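You operate a simulated robot arm through the tools that you are given. There is no shell and no other tool. Be economical: measure what you need, move in short steps, check, and stop when the job is done.

You run a simulated robot arm. Do the job below in one go: nothing can be reset, and whatever is moved stays where it is left.

TASK
Free the paddle, draw about 300 ml into the white-handled jug and stand it on the sample pad.
Fine: the orange paddle under DRAIN; slide its yellow catch back in; nothing spilt; the other jug stays. Set down upright: what you pick out.

It is judged by the outcome, as a careful person would: the job done as asked, and still so three seconds after it is handed in. It fails if anything else is knocked over, pushed out of place, dropped, spilled or broken.

THE ROBOT
A 6-joint arm with a two-finger parallel gripper on a trunk, on a base that drives. Base frame: it is fixed to the floor where the robot stands at the start and does not move with it; the origin is under the middle of the robot, x ahead of it, y to its left, z up. Units: mm, degrees, N and s.
With the tool pointing down near the work surface it reaches from about 100 to 700 mm from the robot's upright axis, wherever it stands. Its first joint turns from -166.0 to 166.0 degrees. Places, roughly: black knob marked rpm [1000, 600, 1400]; black knob marked tight free [800, 500, 900]; blue button marked prime filter [800, 300, 800]; green button marked drive start [1000, 700, 1300]; green lever marked supply [700, 400, 800]; grey cabinet with sight tube [800, 600, 800]; ledge under the drain [400, 700, 500]; orange paddle [300, 600, 800]; pad marked sample [1000, 200, 900]; purple knob marked in degrees [1200, 400, 1400]; rack of glasses [700, 800, 1400]; steel lever with yellow grip [900, 300, 1200]; switch marked cooler [1100, 400, 1300]; switch marked heater [1100, 500, 1300]; switch marked stirrer [1200, 400, 1300]; white slider [500, 900, 1200]. Payload 3.91 kg.
The tool frame sits at the grasp point between the pads (the TCP): z along the fingers, y along the line on which they close. The tips reach 30 mm beyond it. Largest opening 110 mm; finger width 20, thickness 10; the body of the gripper, 48 by 112 mm, starts 55 mm behind the TCP.
Orientation is that of the tool frame in the base frame, as a unit quaternion [w, x, y, z]. With the fingers straight down and closing along the base's y, the tool's x points along the base's -x, its y along +y and its z along -z.

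THE INTERFACE
- The arm moves only by the tool send_rows. Its argument "moves" is a list of rows, each a list of 3 entries, a list of its own where there are three numbers: the shift along the tool's x, y, z in mm, then the turn, a rotation vector about the tool's x, y, z in degrees, then the finger opening in mm, from 0 to 110. In form: [[[dx, dy, dz], [ax, ay, az], claw], ...]. A call has 1 to 12 rows; each row shifts and turns the commanded pose from where the row before left it, along the tool's axes as they then stand. Each row takes 0.2 s and may step no farther than 50 mm and 8.6 degrees from the row before; otherwise, or with a gripper value out of range, the whole call is refused. Where a pose cannot be reached the arm comes as near as it can. A force on the tool above 40 N (or 10 N above the force at the start of the call, whichever is more), or a blocked arm, ends the call early, and 0.2 s more pass. Each finger travels about 45 mm/s and halts on what it meets, pressing with about 26 N; the grip force reading is that of the motor and also rises with nothing between the fingers. The clock runs only during rows and for 0.2 s after the last one: add rows that do not move to give the fingers time. It gives the time, the measured TCP pose, the force on the tool (base axes), the opening and the grip force at its end, in the units of the frame above (readings bear some noise), with the torque about the TCP (base axes, N m) and any sound that the robot's microphone picked up.
- Cameras (640 x 400 px; columns grow to the right, rows downward): "scene" is now at [11.8, 184.1, 1303.3]; the picture's right is [0.39, -0.92, 0.00], its down [-0.69, -0.29, -0.66] and it looks along [0.61, 0.26, -0.75] (base axes); focal length 277 px, centre (320, 200). "wrist" rides on the gripper at [71, 22, -107] in the tool frame; the picture's right is [-0.29, 0.96, 0.00], its down [-0.76, -0.23, -0.61] and it looks along [-0.58, -0.18, 0.79] (tool axes); focal length 243 px, centre (320, 200). There is no depth. A picture from a camera that has moved, and an enlarged one, comes with that camera's place and axes in the base frame and with its lens.
- grab_frame(camera): a new picture of that camera. It takes no simulated time.
- raise_lower(by): slides the trunk up (or, below 0, down) by that many mm; the arm and the scene camera ride with it, the base frame stays. It gives what a move gives, with no picture.
- base_move(legs): drives the robot by 1 to 6 legs, each [ahead, left, turn to the left] in mm, mm and degrees, along the robot's own axes; the way and the turn of a leg run together, so that a leg with both is an arc; at most 1500 mm and 180 degrees a leg. The arm and the cameras ride along, it lands a little off, and it stops where it bumps. It gives what a move gives.
- pan_tilt(pan, tilt): turns the head with the scene camera to pan (to the left, within 86 degrees either way) and tilt (down, from -29 to 69), counted from straight ahead of the robot. It gives what a move gives.
- close_up(camera, box): a new picture of the part [left, top, right, bottom] of that camera's present view, enlarged. It takes no simulated time.
- hand_in(): hands the job in; it is judged then, once.

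Work in short steps. Places have to be worked out from the pictures, the camera data and where the tool is seen: move nearer, look again, correct. Check each grasp and each placing, and mend what went wrong. You have 120 turns and 78 pictures in all, those below and enlarged ones among them. Open the gripper and draw the arm clear of the work before you hand the job in, unless the task says otherwise; then end with one line.

The tools are called after "Emit:" as a command line: name --argument value ..., lists and objects as JSON in quotes. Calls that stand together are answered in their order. send_rows: Moves the arm, as the interface text tells. Its arguments: {"type":"object","properties":{"moves":{"type":"array"}},"required":["moves"]} The other tools are called the same way: raise_lower (by) slides the trunk up or down; base_move (legs) drives the base; pan_tilt (pan, tilt) turns the head that bears the scene camera; grab_frame (camera) takes a picture; close_up (camera, box) takes an enlarged picture of a part of a camera's view; hand_in () hands the job in.

At the start:

```text
time_s: 0.0
position: [487.9, 98.8, 563.4]
tool_rot: [0.0, 0.0, 1.0, 0.0]
force: [-0.2, -0.8, -0.1]
ft_torque: [-0.04, -0.02, 0.02]
gripper_width: 110.0
grasp_force: 0.2
trunk travel left (down, up): [-275.0, 315.0]
robot x, y, heading: [0.1, -1.0, 0.0]
head pan, tilt: [23.0, 48.4]
```

scene: 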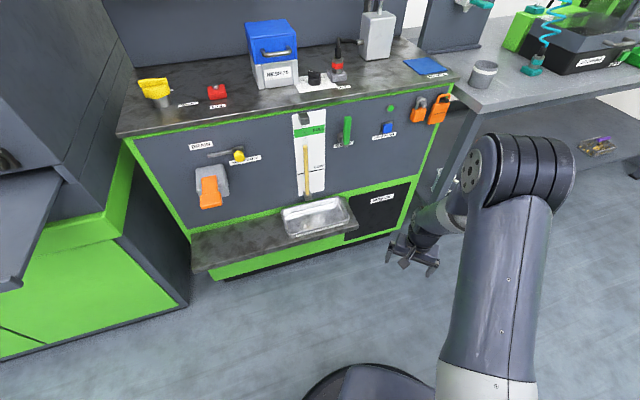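
wrist: 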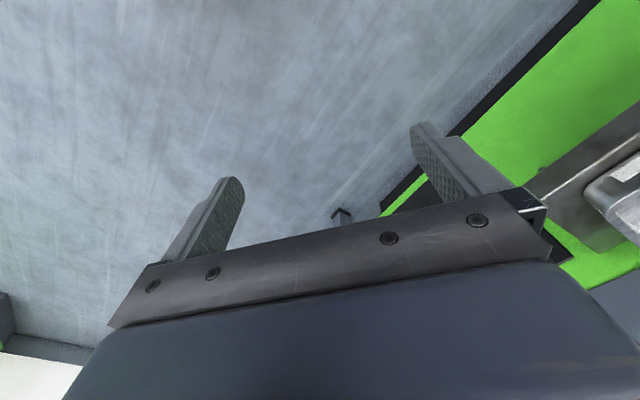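

The scene shows a cabinet with the drain paddle, a yellow catch, a ledge with a tray, and a sample pad on top. I'll enlarge the key areas to read the labels.

Emit:
close_up --camera "scene" --box '[120, 120, 360, 270]'

Emit:
close_up --camera "scene" --box '[280, 20, 520, 170]'

Emit:
close_up --camera "scene" --box '[120, 0, 360, 150]'

```text
2.67 times, centred on (240, 195) of scene
camera zoom: at [11.8, 184.1, 1303.3], right [0.39, -0.92, 0.0], down [-0.69, -0.29, -0.66], along [0.61, 0.26, -0.75], focal length 738 px, centre (533, 213)
```

zoom: 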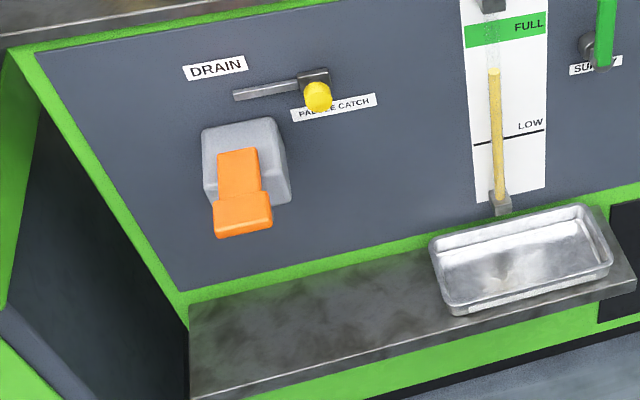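

```text
2.67 times, centred on (400, 95) of scene
camera zoom: at [11.8, 184.1, 1303.3], right [0.39, -0.92, 0.0], down [-0.69, -0.29, -0.66], along [0.61, 0.26, -0.75], focal length 738 px, centre (107, 480)
```

zoom: 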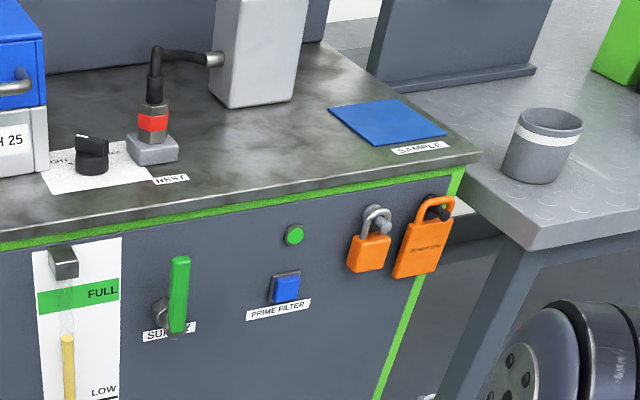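

```text
2.67 times, centred on (240, 75) of scene
camera zoom: at [11.8, 184.1, 1303.3], right [0.39, -0.92, 0.0], down [-0.69, -0.29, -0.66], along [0.61, 0.26, -0.75], focal length 738 px, centre (533, 533)
```

zoom: 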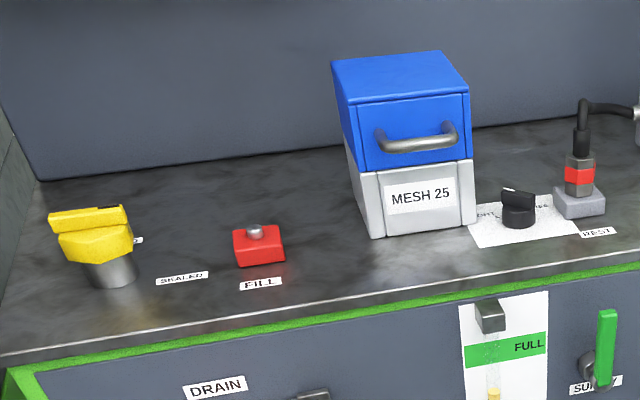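

The jugs are not in view. I'll turn the head to find them.

Emit:
pan_tilt --pan -25 --tilt 25

Emit:
grab_frame --camera "scene"

Emit:
pan_tilt --pan 75 --tilt 25

Emit:
grab_frame --camera "scene"

Emit:
pan_tilt --pan 30 --tilt 5

Emit:
grab_frame --camera "scene"

```text
time_s: 1.2
position: [487.6, 98.6, 563.3]
tool_rot: [0.0, 0.0, 1.0, 0.001]
force: [0.2, -1.2, 0.0]
ft_torque: [-0.01, -0.01, -0.01]
gripper_width: 110.1
grasp_force: 0.1
trunk travel left (down, up): [-275.0, 315.0]
robot x, y, heading: [-1.9, 2.4, -0.1]
head pan, tilt: [-25.0, 25.0]
```

```text
72 pictures are left
camera scene: at [23.1, 114.6, 1338.7], right [-0.42, -0.91, 0.0], down [-0.38, 0.18, -0.91], along [0.82, -0.38, -0.42], focal length 277 px, centre (320, 200)
```

scene: 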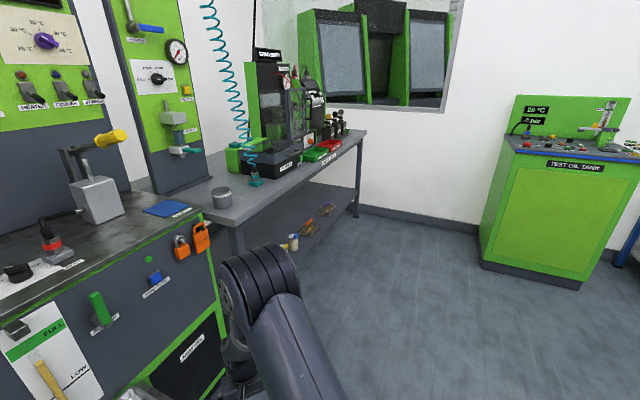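

```text
time_s: 2.9
position: [486.6, 98.3, 562.7]
tool_rot: [0.0, 0.001, 1.0, -0.001]
force: [0.7, 0.0, -0.2]
ft_torque: [0.02, 0.03, 0.01]
gripper_width: 109.9
grasp_force: 0.0
trunk travel left (down, up): [-275.0, 315.0]
robot x, y, heading: [0.0, 1.8, -0.1]
head pan, tilt: [75.0, 25.0]
```

```text
71 pictures are left
camera scene: at [-36.5, 242.5, 1338.7], right [0.97, -0.26, 0.0], down [-0.11, -0.41, -0.91], along [0.24, 0.88, -0.42], focal length 277 px, centre (320, 200)
```

scene: 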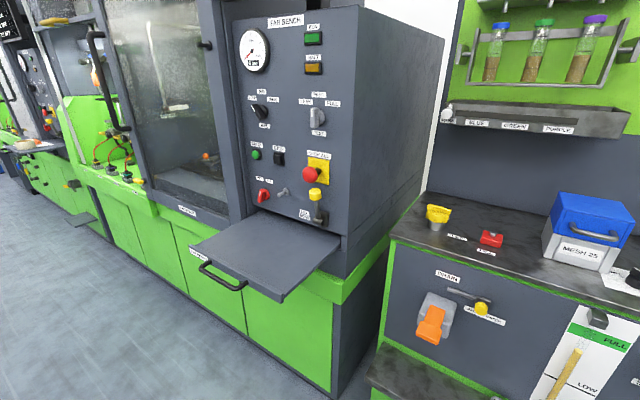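

```text
time_s: 4.0
position: [487.2, 99.3, 563.3]
tool_rot: [0.0, -0.001, 1.0, 0.001]
force: [0.2, -0.5, -0.4]
ft_torque: [0.03, -0.03, 0.0]
gripper_width: 109.9
grasp_force: 0.0
trunk travel left (down, up): [-275.0, 315.0]
robot x, y, heading: [3.3, 0.5, 0.0]
head pan, tilt: [30.0, 5.0]
```

```text
70 pictures are left
camera scene: at [19.1, 199.5, 1371.1], right [0.5, -0.87, 0.0], down [-0.08, -0.04, -1.0], along [0.86, 0.5, -0.09], focal length 277 px, centre (320, 200)
```

scene: 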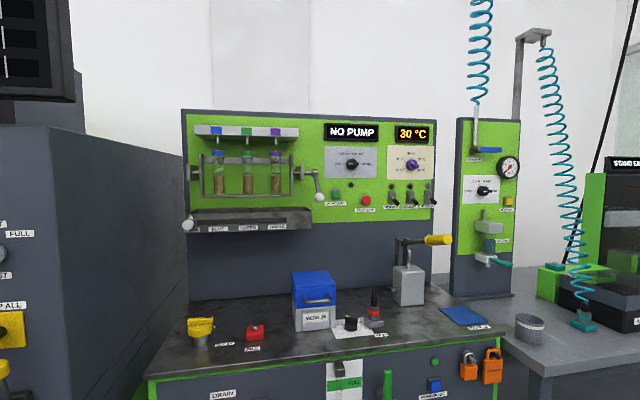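

No jug yet; looking further right and behind, and closer at the bench at right.

Emit:
pan_tilt --pan -86 --tilt 25

Emit:
grab_frame --camera "scene"

Emit:
pan_tilt --pan -10 --tilt 25

Emit:
close_up --camera "scene" --box '[240, 60, 480, 260]'

```text
time_s: 6.0
position: [487.9, 97.8, 562.9]
tool_rot: [0.0, 0.0, 1.0, 0.001]
force: [0.2, 0.6, 0.5]
ft_torque: [-0.01, 0.02, 0.0]
gripper_width: 110.0
grasp_force: 0.1
trunk travel left (down, up): [-275.0, 315.0]
robot x, y, heading: [-0.8, 2.3, -0.0]
head pan, tilt: [-85.9, 25.0]
```

```text
69 pictures are left
camera scene: at [-53.9, 61.6, 1338.7], right [-1.0, -0.07, 0.0], down [-0.03, 0.42, -0.91], along [0.06, -0.9, -0.42], focal length 277 px, centre (320, 200)
```

scene: 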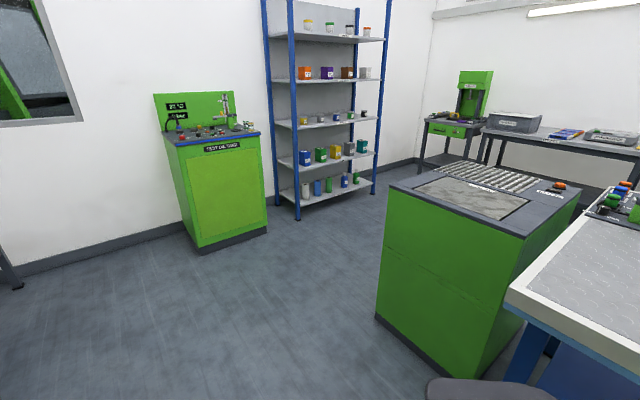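

```text
time_s: 7.5
position: [488.2, 98.6, 564.0]
tool_rot: [0.0, -0.001, 1.0, 0.0]
force: [0.1, -0.2, 0.1]
ft_torque: [0.0, -0.01, 0.01]
gripper_width: 110.0
grasp_force: 0.0
trunk travel left (down, up): [-275.0, 315.0]
robot x, y, heading: [-3.5, 0.8, -0.1]
head pan, tilt: [-10.0, 25.0]
```

```text
2.00 times, centred on (360, 160) of scene
camera zoom: at [30.3, 137.4, 1338.7], right [-0.17, -0.98, 0.0], down [-0.42, 0.07, -0.91], along [0.89, -0.16, -0.42], focal length 554 px, centre (240, 280)
```

zoom: 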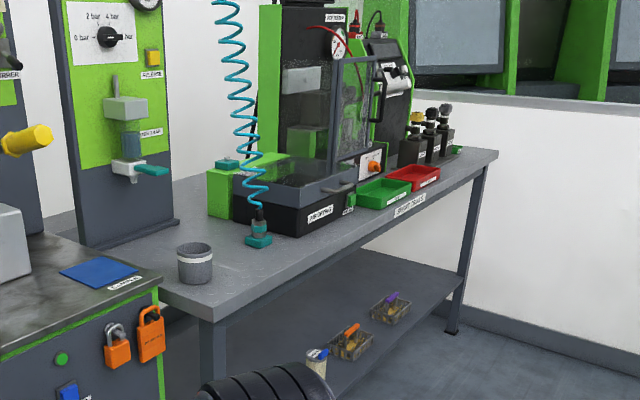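

Next: the dark area in the cabinet's lower right, and the floor and left side, where the arm may hide things.

Emit:
pan_tilt --pan 20 --tilt 60

Emit:
grab_frame --camera "scene"

Emit:
grab_frame --camera "wrist"

```text
time_s: 8.5
position: [487.6, 98.9, 562.6]
tool_rot: [0.001, 0.0, 1.0, 0.0]
force: [0.4, -0.2, 0.3]
ft_torque: [-0.02, -0.03, 0.01]
gripper_width: 109.9
grasp_force: 0.1
trunk travel left (down, up): [-275.0, 315.0]
robot x, y, heading: [1.3, 1.7, 0.0]
head pan, tilt: [20.0, 60.0]
```

```text
67 pictures are left
camera scene: at [2.3, 176.2, 1288.7], right [0.34, -0.94, 0.0], down [-0.81, -0.3, -0.5], along [0.47, 0.17, -0.87], focal length 277 px, centre (320, 200)
```

scene: 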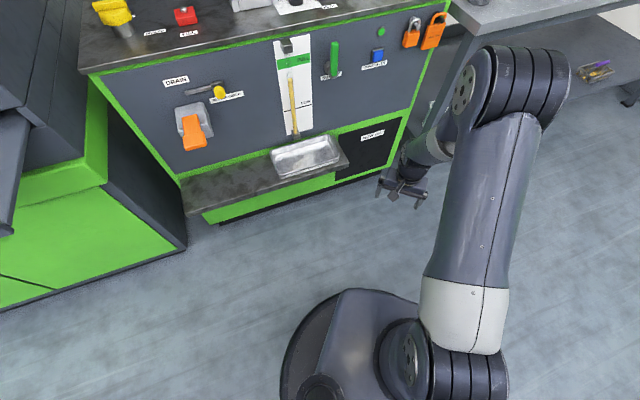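

```text
66 pictures are left
camera wrist: at [416.3, 119.9, 671.8], right [0.29, 0.96, 0.0], down [0.76, -0.23, 0.61], along [0.58, -0.18, -0.79], focal length 243 px, centre (320, 200)
```

wrist: 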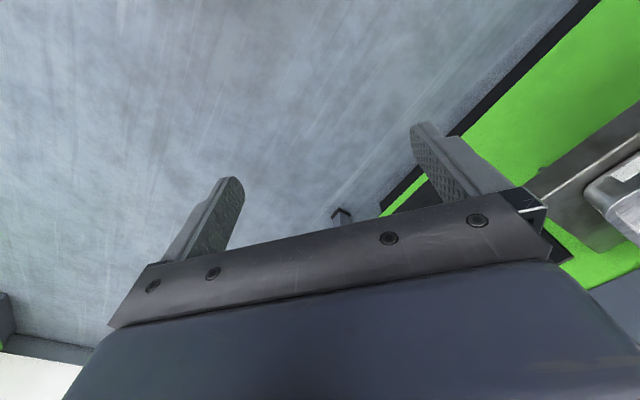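

Nothing seen yet; the area behind the robot is unseen. There is free floor to the right, so I turn the base right 90° and look back.

Emit:
base_move --legs '[[0, 0, -90]]'

Emit:
pan_tilt --pan -70 --tilt 25

Emit:
grab_frame --camera "scene"

```text
time_s: 12.7
position: [92.4, -487.9, 564.2]
tool_rot: [0.0, 0.712, 0.703, 0.0]
force: [-0.4, -0.7, 0.2]
ft_torque: [0.01, -0.01, 0.04]
gripper_width: 110.1
grasp_force: 0.1
trunk travel left (down, up): [-275.0, 315.0]
robot x, y, heading: [1.9, -3.2, -90.8]
head pan, tilt: [20.0, 60.0]
```

```text
time_s: 14.4
position: [93.4, -488.3, 563.6]
tool_rot: [0.0, 0.712, 0.702, -0.001]
force: [0.4, 0.5, 0.6]
ft_torque: [-0.03, -0.02, 0.01]
gripper_width: 110.2
grasp_force: 0.1
trunk travel left (down, up): [-275.0, 315.0]
robot x, y, heading: [1.0, -0.6, -90.8]
head pan, tilt: [-70.0, 25.0]
```

```text
65 pictures are left
camera scene: at [66.2, 28.1, 1338.7], right [-0.33, 0.94, 0.0], down [0.4, 0.14, -0.91], along [-0.86, -0.3, -0.42], focal length 277 px, centre (320, 200)
```

scene: 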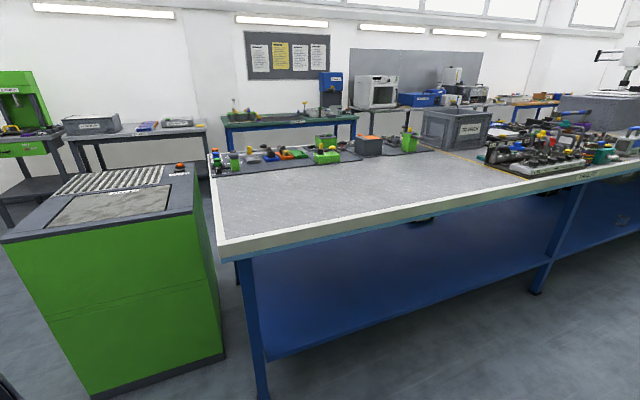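

No jugs here. With the arm now out of the way, I look back towards the cabinet/bench side.

Emit:
pan_tilt --pan 86 --tilt 35

Emit:
grab_frame --camera "scene"

Emit:
close_up --camera "scene" --box '[80, 100, 400, 300]'

```text
time_s: 16.8
position: [92.5, -488.4, 562.3]
tool_rot: [-0.001, 0.712, 0.702, 0.0]
force: [-0.2, 1.0, 0.6]
ft_torque: [0.01, 0.05, 0.03]
gripper_width: 109.9
grasp_force: 0.1
trunk travel left (down, up): [-275.0, 315.0]
robot x, y, heading: [-0.5, 0.2, -91.0]
head pan, tilt: [85.9, 35.0]
```

```text
64 pictures are left
camera scene: at [240.9, 51.0, 1323.0], right [-0.08, -1.0, 0.0], down [-0.57, 0.05, -0.82], along [0.82, -0.07, -0.57], focal length 277 px, centre (320, 200)
```

scene: 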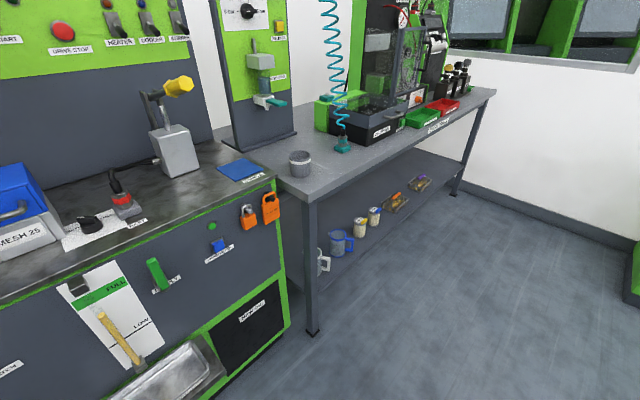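

```text
2.00 times, centred on (240, 200) of scene
camera zoom: at [240.9, 51.0, 1323.0], right [-0.08, -1.0, 0.0], down [-0.57, 0.05, -0.82], along [0.82, -0.07, -0.57], focal length 554 px, centre (480, 200)
```

zoom: 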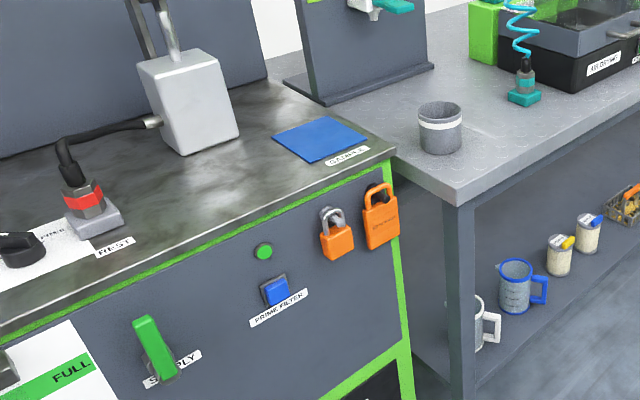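

The white- and blue-handled jugs are on the lower shelf of the right-hand bench, just behind its near leg (~[1040,-20]), and the bench front runs at about -49°. I drive into free floor facing it and look.

Emit:
base_move --legs '[[500, 350, 0], [0, 0, 131]]'

Emit:
pan_tilt --pan 10 --tilt 50

Emit:
raise_lower --by -250

Emit:
grab_frame --camera "scene"

```text
time_s: 25.6
position: [659.4, -129.1, 563.3]
tool_rot: [0.0, -0.335, 0.942, 0.001]
force: [0.5, -0.6, 0.4]
ft_torque: [0.0, 0.01, -0.01]
gripper_width: 110.1
grasp_force: 0.1
trunk travel left (down, up): [-275.0, 315.0]
robot x, y, heading: [345.3, -512.8, 39.2]
head pan, tilt: [85.9, 35.0]
```

```text
time_s: 27.1
position: [660.9, -128.6, 562.3]
tool_rot: [0.0, -0.335, 0.942, 0.0]
force: [-0.1, 0.0, 0.4]
ft_torque: [-0.02, 0.01, -0.01]
gripper_width: 110.0
grasp_force: 0.1
trunk travel left (down, up): [-275.0, 315.0]
robot x, y, heading: [343.8, -512.6, 39.2]
head pan, tilt: [10.0, 50.0]
```

```text
time_s: 29.7
position: [660.1, -128.9, 312.8]
tool_rot: [0.001, -0.334, 0.943, -0.001]
force: [0.5, -0.3, 0.1]
ft_torque: [0.0, 0.01, -0.02]
gripper_width: 110.0
grasp_force: 0.1
trunk travel left (down, up): [-25.0, 565.0]
robot x, y, heading: [342.8, -514.2, 38.8]
head pan, tilt: [10.0, 50.0]
```

```text
62 pictures are left
camera scene: at [250.4, -373.1, 1051.3], right [0.76, -0.65, 0.0], down [-0.5, -0.58, -0.64], along [0.42, 0.49, -0.77], focal length 277 px, centre (320, 200)
```

scene: 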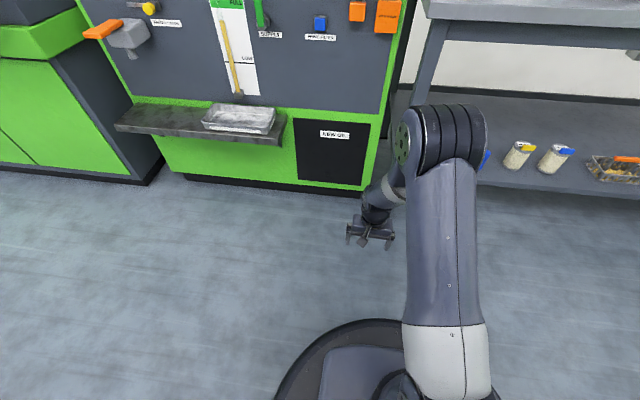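

The arm hides the jugs. I shift the robot 300 mm to its right so they come to the left of the arm.

Emit:
base_move --legs '[[0, -300, 0]]'

Emit:
pan_tilt --pan 0 --tilt 40

Emit:
grab_frame --camera "scene"

```text
time_s: 31.8
position: [848.5, -363.1, 315.0]
tool_rot: [0.0, -0.337, 0.942, 0.0]
force: [0.6, 0.2, -0.8]
ft_torque: [-0.02, -0.04, 0.03]
gripper_width: 110.1
grasp_force: 0.0
trunk travel left (down, up): [-25.0, 565.0]
robot x, y, heading: [536.9, -747.4, 39.4]
head pan, tilt: [10.0, 50.0]
```

```text
time_s: 32.5
position: [849.5, -363.0, 313.5]
tool_rot: [0.0, -0.337, 0.941, 0.0]
force: [0.2, -0.2, 0.0]
ft_torque: [0.01, -0.02, 0.02]
gripper_width: 110.1
grasp_force: 0.1
trunk travel left (down, up): [-25.0, 565.0]
robot x, y, heading: [536.0, -748.4, 39.4]
head pan, tilt: [0.0, 40.0]
```

```text
61 pictures are left
camera scene: at [457.5, -613.7, 1065.4], right [0.63, -0.77, 0.0], down [-0.5, -0.41, -0.77], along [0.59, 0.49, -0.64], focal length 277 px, centre (320, 200)
```

scene: 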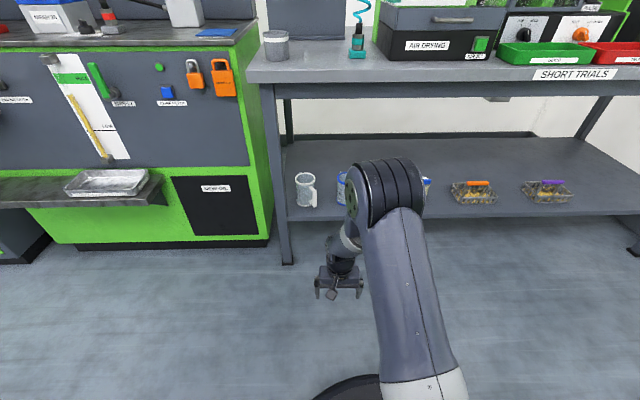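

Emit:
close_up --camera "scene" --box '[260, 130, 380, 250]'

```text
3.33 times, centred on (320, 190) of scene
camera zoom: at [457.5, -613.7, 1065.4], right [0.63, -0.77, 0.0], down [-0.5, -0.41, -0.77], along [0.59, 0.49, -0.64], focal length 923 px, centre (320, 233)
```

zoom: 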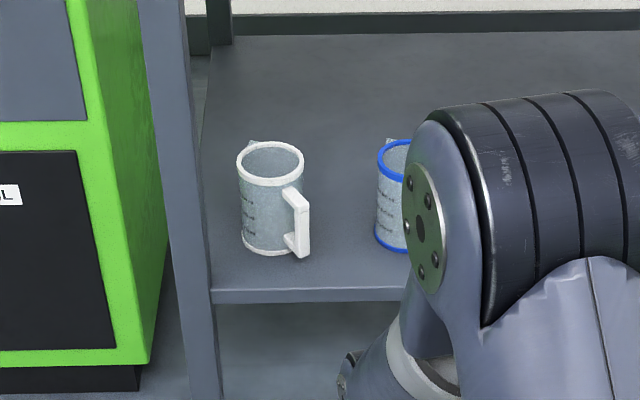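

The white jug stands at about (1125, 22), z 290–415, ⌀≈83 mm, handle pointing about -y, with the leg close on its left. I'll grip it by the body with a horizontal hand approaching from the handle side (heading ≈75°), camera on top; first I raise a bit and yaw the hand 180° here in free space.

Emit:
send_rows --moves '[[[0, 0, -40], [0, 0, 8.2], 110], [[0, 0, -40], [0, 0, 8.2], 110], [[0, 0, -20], [0, 0, 8.2], 110], [[0, 0, 0], [0, 0, 8.2], 110], [[0, 0, 0], [0, 0, 8.2], 110], [[0, 0, 0], [0, 0, 8.2], 110], [[0, 0, 0], [0, 0, 8.2], 110], [[0, 0, 0], [0, 0, 8.2], 110], [[0, 0, 0], [0, 0, 8.2], 110], [[0, 0, 0], [0, 0, 8.2], 110], [[0, 0, 0], [0, 0, 8.2], 110]]'

Emit:
send_rows --moves '[[[0, 0, 0], [0, 0, 8.2], 110], [[0, 0, 0], [0, 0, 8.2], 110], [[0, 0, 0], [0, 0, 8.2], 110], [[0, 0, 0], [0, 0, 8.2], 110], [[0, 0, 0], [0, 0, 8.2], 110], [[0, 0, 0], [0, 0, 8.2], 110], [[0, 0, 0], [0, 0, 8.2], 110], [[0, 0, 0], [0, 0, 8.2], 110], [[0, 0, 0], [0, 0, 8.2], 110], [[0, 0, 0], [0, 0, 8.2], 110], [[0, 0, 0], [0, 0, 8], 110]]'

```text
time_s: 34.9
position: [848.8, -363.2, 413.3]
tool_rot: [0.0, 0.43, 0.903, 0.0]
force: [0.6, -0.3, 0.5]
ft_torque: [-0.01, 0.0, 0.02]
gripper_width: 110.0
grasp_force: 0.1
trunk travel left (down, up): [-25.0, 565.0]
robot x, y, heading: [538.2, -748.3, 39.5]
head pan, tilt: [0.0, 40.0]
```

```text
time_s: 37.3
position: [904.7, -428.8, 401.7]
tool_rot: [-0.036, 0.933, 0.357, -0.01]
force: [-0.3, -0.8, -0.5]
ft_torque: [-0.01, 0.02, 0.0]
gripper_width: 110.2
grasp_force: 0.1
out of reach, approached as far as the arm can: row 9, 10, 11
trunk travel left (down, up): [-25.0, 565.0]
robot x, y, heading: [536.4, -742.7, 39.1]
head pan, tilt: [0.0, 40.0]
```

The hand is practically yawed round (x now points ahead). Now pitch it up 90° to horizontal, backing it off slightly.

Emit:
send_rows --moves '[[[-20, 0, 0], [0, 8.5, 0], 110], [[0, 0, 0], [0, 8.5, 0], 110], [[0, 0, 0], [0, 8.5, 0], 110], [[0, 0, 0], [0, 8.5, 0], 110], [[0, 0, 0], [0, 8.5, 0], 110], [[0, 0, 0], [0, 8.5, 0], 110], [[0, 0, 0], [0, 8.5, 0], 110], [[0, 0, 0], [0, 8.5, 0], 110], [[0, 0, 0], [0, 8.5, 0], 110], [[0, 0, 0], [0, 8.5, 0], 110], [[0, 0, 0], [0, 5, 0], 110]]'

```text
time_s: 39.7
position: [898.3, -464.8, 405.6]
tool_rot: [-0.261, 0.78, 0.271, 0.499]
force: [0.4, 0.0, 0.2]
ft_torque: [0.0, 0.01, -0.02]
gripper_width: 110.3
grasp_force: 0.0
out of reach, approached as far as the arm can: row 4, 5, 6, 8, 9, 10, 11
trunk travel left (down, up): [-25.0, 565.0]
robot x, y, heading: [535.3, -749.5, 39.5]
head pan, tilt: [0.0, 40.0]
```

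Nearly horizontal (still 21° down); a joint limit interferes here. I try moving up and forward while finishing the pitch.

Emit:
send_rows --moves '[[[40, 0, 0], [0, 0, 0], 110], [[40, 0, 0], [0, 0, 0], 110], [[20, 0, 0], [0, 7, 0], 110], [[0, 0, 0], [0, 7, 0], 110], [[0, 0, 0], [0, 7, 0], 110], [[0, 0, 0], [0, 0, 0], 110]]'

Emit:
grab_frame --camera "scene"

```text
time_s: 41.1
position: [939.9, -458.6, 497.2]
tool_rot: [-0.305, 0.677, 0.219, 0.633]
force: [-0.7, -0.9, 0.1]
ft_torque: [0.0, 0.03, 0.02]
gripper_width: 110.1
grasp_force: 0.1
out of reach, approached as far as the arm can: row 4, 5
trunk travel left (down, up): [-25.0, 565.0]
robot x, y, heading: [536.9, -748.5, 39.5]
head pan, tilt: [0.0, 40.0]
```

```text
59 pictures are left
camera scene: at [457.6, -613.8, 1065.4], right [0.63, -0.77, 0.0], down [-0.5, -0.41, -0.77], along [0.59, 0.49, -0.64], focal length 277 px, centre (320, 200)
```

scene: 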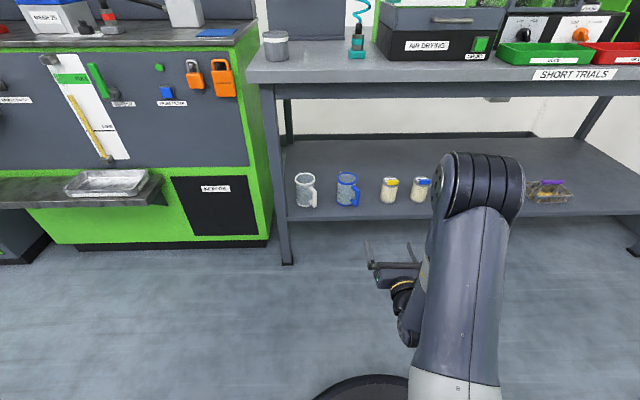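

Now horizontal, with about 8° of roll. I correct the roll and test reaching lower and further out, still 200+ mm clear of the shelf.

Emit:
send_rows --moves '[[[0, 0, 30], [0, 0, -7.8], 110], [[0, 0, 40], [0, 0, 0], 110], [[0, 0, 40], [0, 0, 0], 110], [[-40, 0, 0], [0, 0, 0], 110], [[-40, 0, 0], [0, 0, 0], 110], [[-40, 0, 0], [0, 0, 0], 110], [[0, 0, 0], [0, 0, 0], 110]]'

```text
time_s: 42.7
position: [1031.5, -408.9, 375.4]
tool_rot: [-0.263, 0.66, 0.266, 0.651]
force: [-0.4, 1.1, -0.6]
ft_torque: [0.03, -0.02, -0.02]
gripper_width: 110.0
grasp_force: 0.0
out of reach, approached as far as the arm can: row 1, 2, 3, 4
trunk travel left (down, up): [-25.0, 565.0]
robot x, y, heading: [535.0, -749.9, 39.5]
head pan, tilt: [0.0, 40.0]
```

The hand is horizontal at z 375, heading 44°. Now I drive the base so the hand faces 75° with TCP about 200 mm short of the jug.

Emit:
base_move --legs '[[243, -160, 0], [0, 0, 31]]'

Emit:
grab_frame --camera "wrist"

Emit:
grab_frame --camera "scene"

```text
time_s: 46.2
position: [1067.3, -165.5, 376.1]
tool_rot: [-0.431, 0.562, 0.437, 0.554]
force: [0.0, 0.4, -0.1]
ft_torque: [-0.02, 0.01, -0.02]
gripper_width: 110.3
grasp_force: 0.1
trunk travel left (down, up): [-25.0, 565.0]
robot x, y, heading: [825.4, -712.5, 71.1]
head pan, tilt: [0.0, 40.0]
```

```text
58 pictures are left
camera wrist: at [1062.1, -274.2, 449.9], right [0.93, -0.24, -0.29], down [-0.38, -0.54, -0.75], along [0.02, 0.81, -0.59], focal length 243 px, centre (320, 200)
```

wrist: 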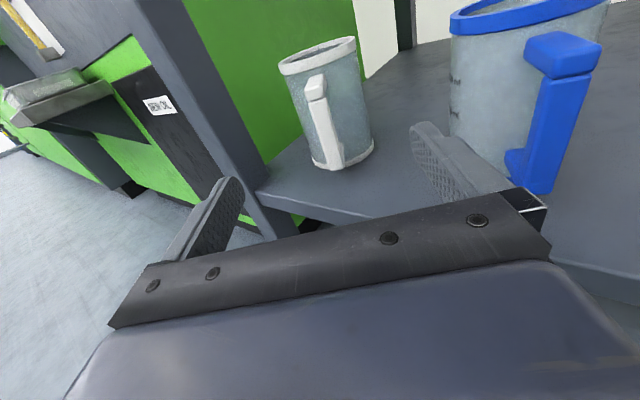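

```text
57 pictures are left
camera scene: at [687.7, -641.7, 1065.4], right [0.95, -0.32, 0.0], down [-0.21, -0.61, -0.77], along [0.25, 0.72, -0.64], focal length 277 px, centre (320, 200)
```

scene: 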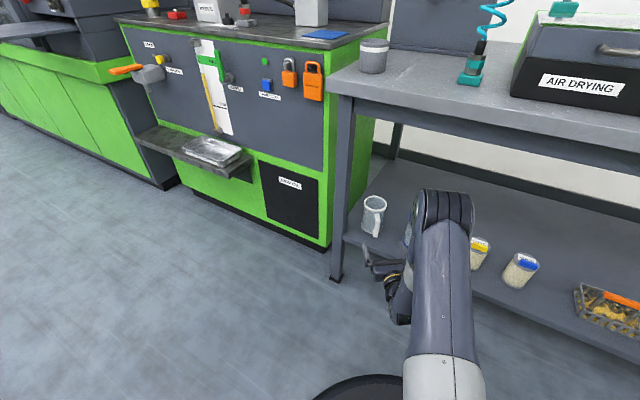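

White jug axis is refined to (1122, 22), rim z≈414; the blue jug leaves ~28 mm clearance. I check how the wrist sits relative to the shelf edge.

Emit:
close_up --camera "scene" --box '[320, 170, 500, 350]'

```text
2.22 times, centred on (410, 260) of scene
camera zoom: at [687.7, -641.7, 1065.4], right [0.95, -0.32, 0.0], down [-0.21, -0.61, -0.77], along [0.25, 0.72, -0.64], focal length 615 px, centre (120, 67)
```

zoom: 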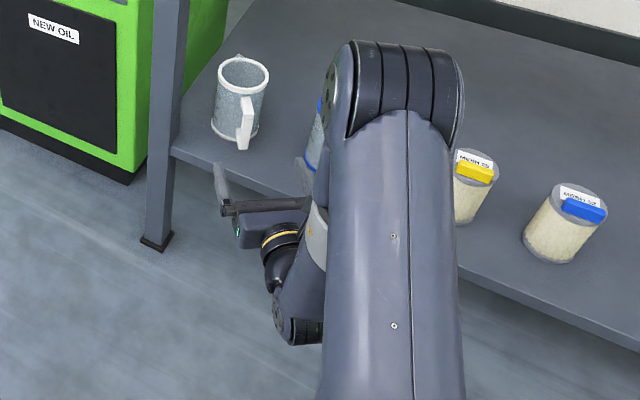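

The way in is clear. I move in 120 mm with the base, shifting the hand 7 mm right to centre it on the jug.

Emit:
base_move --legs '[[120, 3, 0]]'

Emit:
grab_frame --camera "wrist"

```text
time_s: 47.5
position: [1104.8, -49.3, 375.9]
tool_rot: [-0.431, 0.562, 0.437, 0.554]
force: [-0.3, 0.0, 0.0]
ft_torque: [0.03, 0.0, 0.01]
gripper_width: 110.0
grasp_force: 0.0
trunk travel left (down, up): [-25.0, 565.0]
robot x, y, heading: [863.5, -600.6, 70.8]
head pan, tilt: [0.0, 40.0]
```

```text
55 pictures are left
camera wrist: at [1098.2, -158.7, 449.9], right [0.93, -0.24, -0.29], down [-0.38, -0.54, -0.75], along [0.02, 0.81, -0.59], focal length 243 px, centre (320, 200)
```

wrist: 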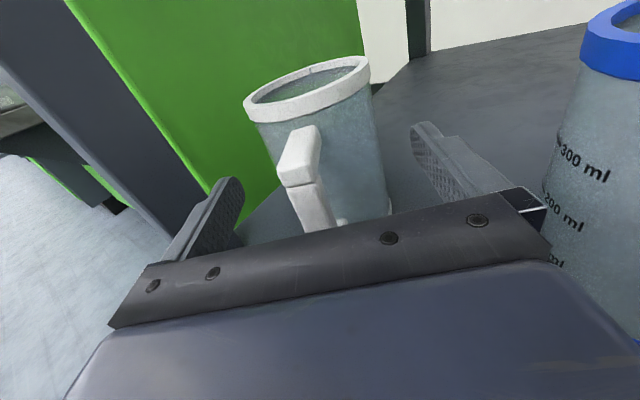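

The jug is centred between the fingers, ~73 mm ahead; its handle points straight at the palm and reaches ~74 mm out. I advance 51 mm so the handle just clears the palm and look.

Emit:
send_rows --moves '[[[-2, 0, 20], [0, 0, 0], 110], [[-2, 0, 20], [0, 0, 0], 110], [[0, 0, 11], [0, 0, 0], 110], [[0, 0, 0], [0, 0, 0], 110]]'

Emit:
grab_frame --camera "wrist"

```text
time_s: 48.5
position: [1122.2, -3.2, 371.1]
tool_rot: [-0.434, 0.56, 0.44, 0.552]
force: [0.4, -0.5, -0.5]
ft_torque: [-0.03, 0.03, 0.0]
gripper_width: 109.9
grasp_force: 0.0
out of reach, approached as far as the arm can: row 2
trunk travel left (down, up): [-25.0, 565.0]
robot x, y, heading: [863.6, -600.8, 71.3]
head pan, tilt: [0.0, 40.0]
```

```text
54 pictures are left
camera wrist: at [1118.0, -112.0, 444.9], right [0.93, -0.23, -0.29], down [-0.37, -0.55, -0.75], along [0.02, 0.81, -0.59], focal length 243 px, centre (320, 200)
```

wrist: 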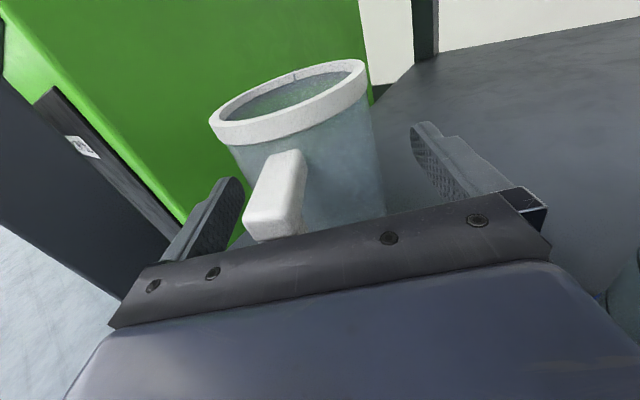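

The jug axis is ~25 mm beyond the TCP and 4 mm left; the handle is close to the palm. I nudge 4 mm left and 4 mm forward, then close gently and check.

Emit:
send_rows --moves '[[[0, -4, 4], [0, 0, 0], 110], [[0, 0, 0], [0, 0, 0], 100], [[0, 0, 0], [0, 0, 0], 90], [[0, 0, 0], [0, 0, 0], 80], [[0, 0, 0], [0, 0, 0], 72], [[0, 0, 0], [0, 0, 0], 70], [[0, 0, 0], [0, 0, 0], 70]]'

Emit:
grab_frame --camera "wrist"

```text
time_s: 50.1
position: [1123.5, -1.9, 371.8]
tool_rot: [-0.433, 0.561, 0.438, 0.553]
force: [-0.7, 0.0, 0.1]
ft_torque: [0.0, -0.02, 0.03]
gripper_width: 76.9
grasp_force: 26.2
out of reach, approached as far as the arm can: row 1
trunk travel left (down, up): [-25.0, 565.0]
robot x, y, heading: [859.3, -603.7, 71.1]
head pan, tilt: [0.0, 40.0]
```

```text
53 pictures are left
camera wrist: at [1119.1, -109.6, 445.6], right [0.93, -0.23, -0.29], down [-0.37, -0.55, -0.75], along [0.02, 0.81, -0.59], focal length 243 px, centre (320, 200)
```

wrist: 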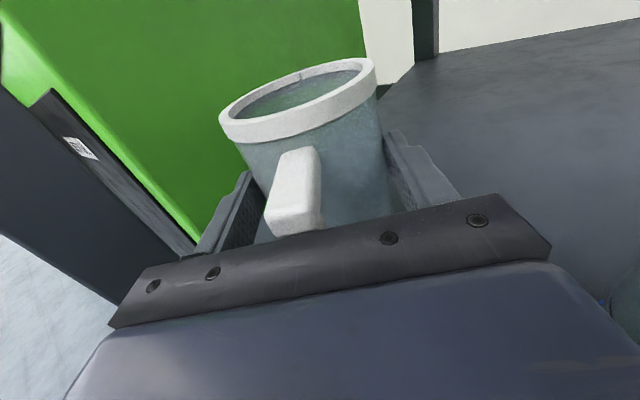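

Gripped: opening 77 mm, 26 N. I lift 40 mm with the trunk and check.

Emit:
raise_lower --by 40

Emit:
grab_frame --camera "wrist"

```text
time_s: 50.9
position: [1123.7, -0.2, 412.7]
tool_rot: [-0.434, 0.56, 0.44, 0.552]
force: [-0.8, 0.1, -0.2]
ft_torque: [0.0, -0.01, 0.03]
gripper_width: 76.7
grasp_force: 25.8
trunk travel left (down, up): [-65.0, 525.0]
robot x, y, heading: [860.8, -596.5, 71.3]
head pan, tilt: [0.0, 40.0]
```

```text
52 pictures are left
camera wrist: at [1119.1, -109.6, 485.5], right [0.93, -0.23, -0.29], down [-0.37, -0.55, -0.75], along [0.02, 0.81, -0.59], focal length 243 px, centre (320, 200)
```

wrist: 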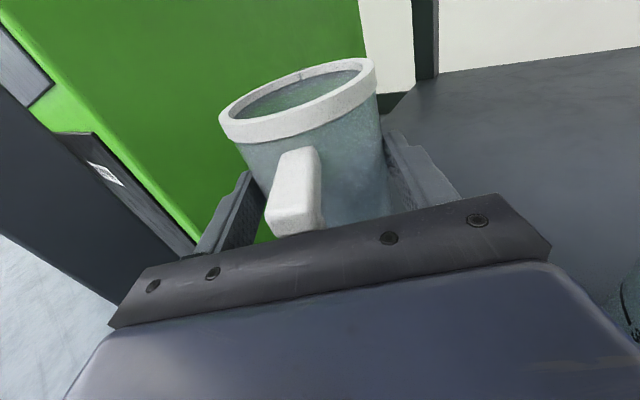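

The jug is held firmly. I back straight out, turn to face the cabinet, and drive left to stand in front of the drain (catch ≈(485,633,800), paddle tip ≈(359,654,755) by triangulation), stopping well short.

Emit:
base_move --legs '[[-330, 0, 0], [0, 0, -30], [-167, 0, 0], [0, 1480, 0]]'

Emit:
pan_tilt --pan 0 --tilt 30

Emit:
grab_frame --camera "scene"

```text
time_s: 62.6
position: [161.5, 484.6, 411.8]
tool_rot: [-0.281, 0.652, 0.285, 0.643]
force: [-0.1, 0.0, -0.5]
ft_torque: [-0.03, 0.04, 0.02]
gripper_width: 76.9
grasp_force: 26.3
trunk travel left (down, up): [-65.0, 525.0]
robot x, y, heading: [-359.4, 87.1, 42.0]
head pan, tilt: [0.0, 40.0]
```

```text
time_s: 63.3
position: [161.1, 483.9, 411.5]
tool_rot: [-0.282, 0.652, 0.285, 0.643]
force: [-1.0, 0.2, -1.4]
ft_torque: [0.0, -0.01, 0.01]
gripper_width: 76.8
grasp_force: 25.9
trunk travel left (down, up): [-65.0, 525.0]
robot x, y, heading: [-355.7, 87.1, 42.2]
head pan, tilt: [0.0, 30.0]
```

```text
51 pictures are left
camera scene: at [-439.4, 221.9, 1120.7], right [0.67, -0.74, 0.0], down [-0.37, -0.34, -0.87], along [0.64, 0.58, -0.5], focal length 277 px, centre (320, 200)
```

scene: 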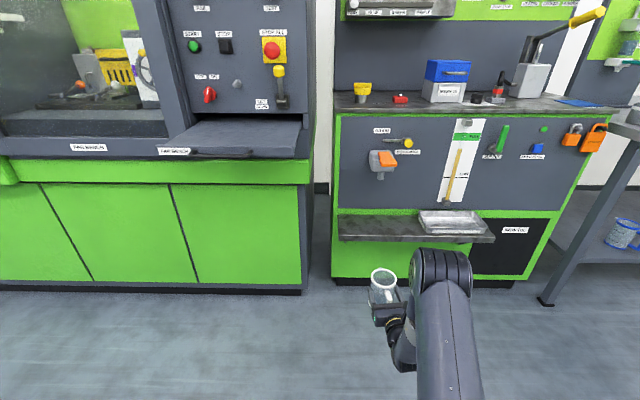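

Emit:
close_up --camera "scene" --box '[330, 100, 490, 260]'

Emit:
close_up --camera "scene" --box '[360, 120, 430, 190]'

```text
2.50 times, centred on (410, 180) of scene
camera zoom: at [-439.4, 221.9, 1120.7], right [0.67, -0.74, 0.0], down [-0.37, -0.34, -0.87], along [0.64, 0.58, -0.5], focal length 692 px, centre (95, 250)
```

zoom: 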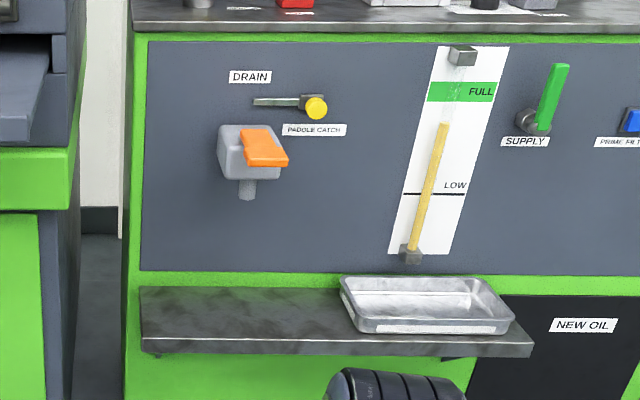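

```text
5.71 times, centred on (395, 155) of scene
camera zoom: at [-439.4, 221.9, 1120.7], right [0.67, -0.74, 0.0], down [-0.37, -0.34, -0.87], along [0.64, 0.58, -0.5], focal length 1582 px, centre (-109, 457)
```

zoom: 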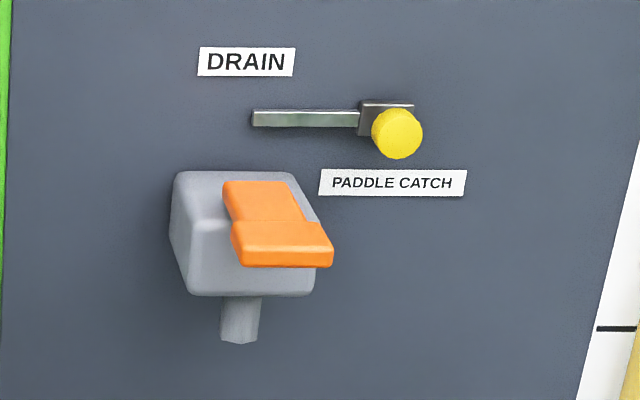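

The spout hangs under the grey housing at about r=-257 along the panel, with the ledge ~200 mm below; I put panel plane, ledge (z≈458, front edge ~130 mm from panel) in a panel frame. I raise the jug to clear the ledge, approach to ~120 mm short, and look again with both cameras.

Emit:
raise_lower --by 165

Emit:
base_move --legs '[[140, 0, 0]]'

Emit:
grab_frame --camera "wrist"

Emit:
grab_frame --camera "scene"

```text
time_s: 65.2
position: [161.0, 484.7, 577.1]
tool_rot: [-0.281, 0.653, 0.285, 0.643]
force: [0.3, -0.2, -1.4]
ft_torque: [-0.04, 0.04, -0.03]
gripper_width: 76.6
grasp_force: 25.5
trunk travel left (down, up): [-230.0, 360.0]
robot x, y, heading: [-357.2, 88.0, 42.4]
head pan, tilt: [0.0, 30.0]
```

```text
time_s: 66.5
position: [264.5, 574.5, 576.9]
tool_rot: [-0.28, 0.653, 0.283, 0.645]
force: [0.8, 0.5, -1.1]
ft_torque: [0.03, 0.02, -0.02]
gripper_width: 76.9
grasp_force: 26.4
trunk travel left (down, up): [-230.0, 360.0]
robot x, y, heading: [-255.6, 177.3, 41.9]
head pan, tilt: [0.0, 30.0]
```

```text
48 pictures are left
camera wrist: at [208.8, 482.3, 650.5], right [0.7, -0.66, -0.29], down [-0.59, -0.29, -0.75], along [0.41, 0.69, -0.59], focal length 243 px, centre (320, 200)
```

wrist: 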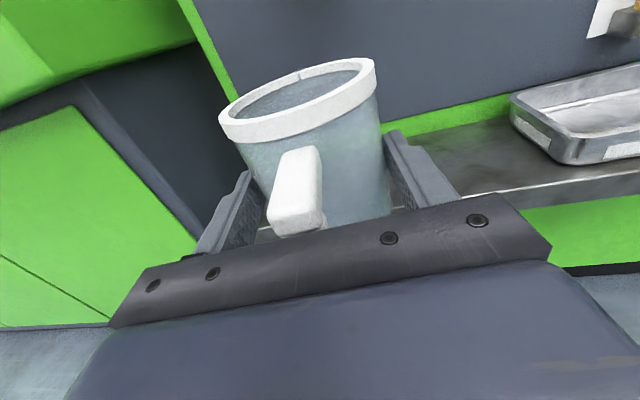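

```text
47 pictures are left
camera scene: at [-336.0, 315.1, 1285.8], right [0.67, -0.74, 0.0], down [-0.37, -0.33, -0.87], along [0.64, 0.58, -0.5], focal length 277 px, centre (320, 200)
```

scene: 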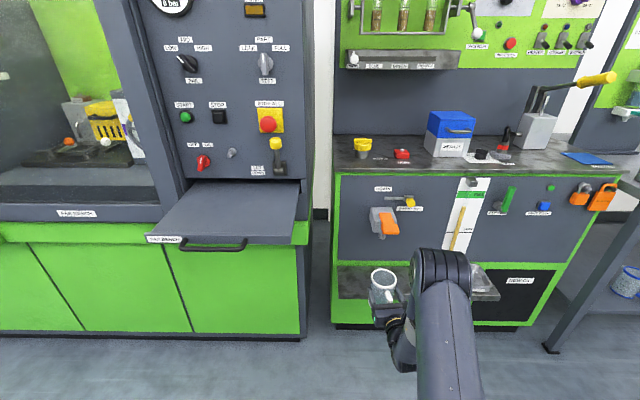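

I zoom on the drain and jug to refine the spout location and lateral alignment.

Emit:
close_up --camera "scene" --box '[340, 180, 460, 320]'

```text
2.86 times, centred on (400, 250) of scene
camera zoom: at [-336.0, 315.1, 1285.8], right [0.67, -0.74, 0.0], down [-0.37, -0.33, -0.87], along [0.64, 0.58, -0.5], focal length 791 px, centre (91, 57)
```

zoom: 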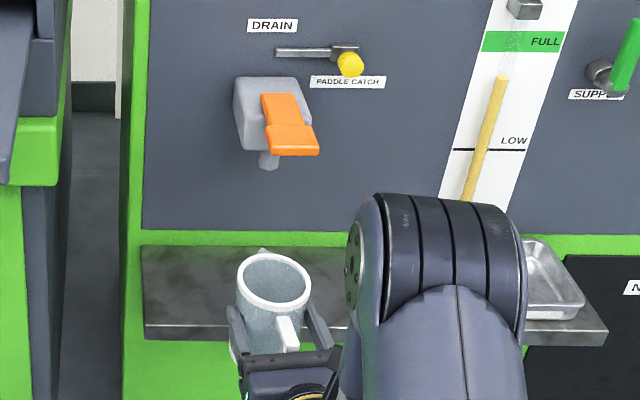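

Refined: spout at r≈-263, p≈730, outlet z≈678; ledge top z≈458, front p≈674. I move the jug under the spout with the base (130 mm in, 11 mm right).

Emit:
base_move --legs '[[130, -14.6, 0]]'

Emit:
close_up --camera "scene" --box '[300, 200, 500, 380]'

```text
time_s: 67.8
position: [371.6, 650.4, 576.5]
tool_rot: [-0.279, 0.653, 0.283, 0.644]
force: [-0.7, -0.4, -1.7]
ft_torque: [0.0, -0.01, 0.0]
gripper_width: 76.8
grasp_force: 25.9
trunk travel left (down, up): [-230.0, 360.0]
robot x, y, heading: [-153.5, 256.3, 42.0]
head pan, tilt: [0.0, 30.0]
```

```text
2.22 times, centred on (400, 290) of scene
camera zoom: at [-230.5, 390.3, 1285.8], right [0.67, -0.74, 0.0], down [-0.37, -0.33, -0.87], along [0.64, 0.58, -0.5], focal length 615 px, centre (142, 0)
```

zoom: 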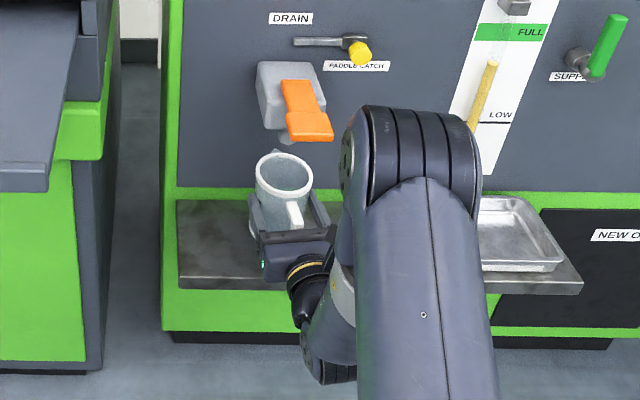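

The jug is at p≈731, r≈-262, directly below the spout. Lowering 28 mm with the trunk, then guarded small arm steps to touch down.

Emit:
raise_lower --by -28

Emit:
send_rows --moves '[[[-3, 0, 0], [0, 0, 0], 70], [[-3, 0, 0], [0, 0, 0], 70], [[-2, 0, 0], [0, 0, 0], 70], [[-2, 0, 0], [0, 0, 0], 70]]'

```text
time_s: 68.5
position: [370.5, 651.3, 548.7]
tool_rot: [-0.28, 0.653, 0.283, 0.644]
force: [0.4, 0.1, -0.8]
ft_torque: [-0.03, 0.01, 0.01]
gripper_width: 76.9
grasp_force: 26.4
trunk travel left (down, up): [-202.0, 388.0]
robot x, y, heading: [-148.9, 256.0, 42.3]
head pan, tilt: [0.0, 30.0]
```

```text
time_s: 69.5
position: [372.2, 651.4, 541.1]
tool_rot: [-0.28, 0.651, 0.282, 0.647]
force: [-1.2, 0.3, 16.5]
ft_torque: [-0.04, 0.15, 0.02]
gripper_width: 76.7
grasp_force: 26.0
trunk travel left (down, up): [-202.0, 388.0]
robot x, y, heading: [-148.0, 258.9, 42.0]
head pan, tilt: [0.0, 30.0]
```

Contact (16.5 N up) at z 541. I relieve the pressure by 2 mm, open and look.

Emit:
send_rows --moves '[[[1.5, 0, 0], [0, 0, 0], 70], [[0, 0, 0], [0, 0, 0], 80], [[0, 0, 0], [0, 0, 0], 90], [[0, 0, 0], [0, 0, 0], 100], [[0, 0, 0], [0, 0, 0], 110], [[0, 0, 0], [0, 0, 0], 110], [[0, 0, 0], [0, 0, 0], 110]]'

Emit:
grab_frame --camera "wrist"

```text
time_s: 71.1
position: [370.7, 650.3, 541.3]
tool_rot: [-0.28, 0.654, 0.284, 0.643]
force: [0.7, -0.3, -0.1]
ft_torque: [-0.04, -0.04, 0.03]
gripper_width: 110.2
grasp_force: 0.0
trunk travel left (down, up): [-202.0, 388.0]
robot x, y, heading: [-154.4, 255.1, 42.1]
head pan, tilt: [0.0, 30.0]
```

```text
44 pictures are left
camera wrist: at [314.2, 557.6, 614.1], right [0.7, -0.66, -0.29], down [-0.59, -0.29, -0.75], along [0.41, 0.69, -0.59], focal length 243 px, centre (320, 200)
```

wrist: 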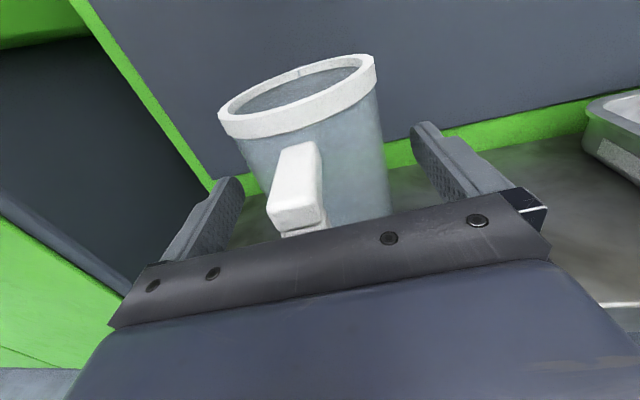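

The jug stands on its own on the ledge. I back the hand straight off it, square up to the panel, and raise to the catch height.

Emit:
base_move --legs '[[-199, -18, 0], [0, 0, -6.8]]'

Emit:
raise_lower --by 259

Emit:
grab_frame --camera "wrist"

Emit:
grab_frame --camera "scene"

```text
time_s: 73.3
position: [277.3, 441.0, 540.6]
tool_rot: [-0.242, 0.669, 0.245, 0.659]
force: [-0.7, -1.2, 0.2]
ft_torque: [-0.01, 0.01, -0.02]
gripper_width: 110.1
grasp_force: 0.0
trunk travel left (down, up): [-202.0, 388.0]
robot x, y, heading: [-284.5, 114.8, 35.3]
head pan, tilt: [0.0, 30.0]
```

```text
time_s: 75.9
position: [277.5, 441.6, 798.1]
tool_rot: [-0.242, 0.669, 0.245, 0.659]
force: [-1.1, 0.3, -0.3]
ft_torque: [0.01, -0.01, 0.0]
gripper_width: 109.9
grasp_force: 0.0
trunk travel left (down, up): [-461.0, 129.0]
robot x, y, heading: [-289.2, 110.8, 35.3]
head pan, tilt: [0.0, 30.0]
```

```text
43 pictures are left
camera wrist: at [209.7, 355.1, 873.0], right [0.62, -0.73, -0.29], down [-0.62, -0.22, -0.75], along [0.48, 0.64, -0.59], focal length 243 px, centre (320, 200)
```

wrist: 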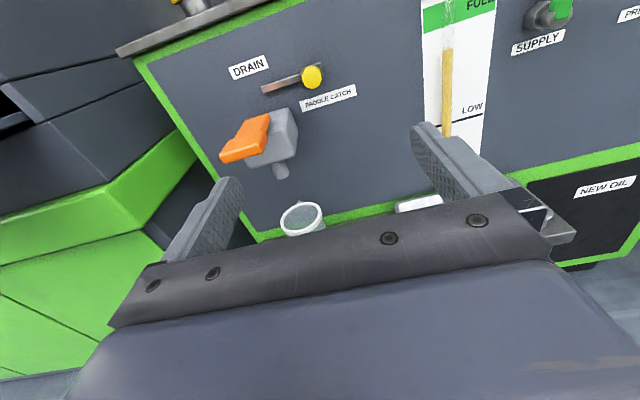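

```text
42 pictures are left
camera scene: at [-350.8, 252.2, 1516.7], right [0.58, -0.82, 0.0], down [-0.41, -0.29, -0.87], along [0.71, 0.5, -0.5], focal length 277 px, centre (320, 200)
```

scene: 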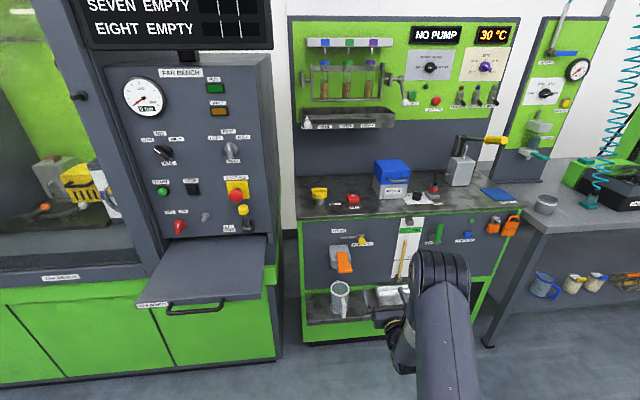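

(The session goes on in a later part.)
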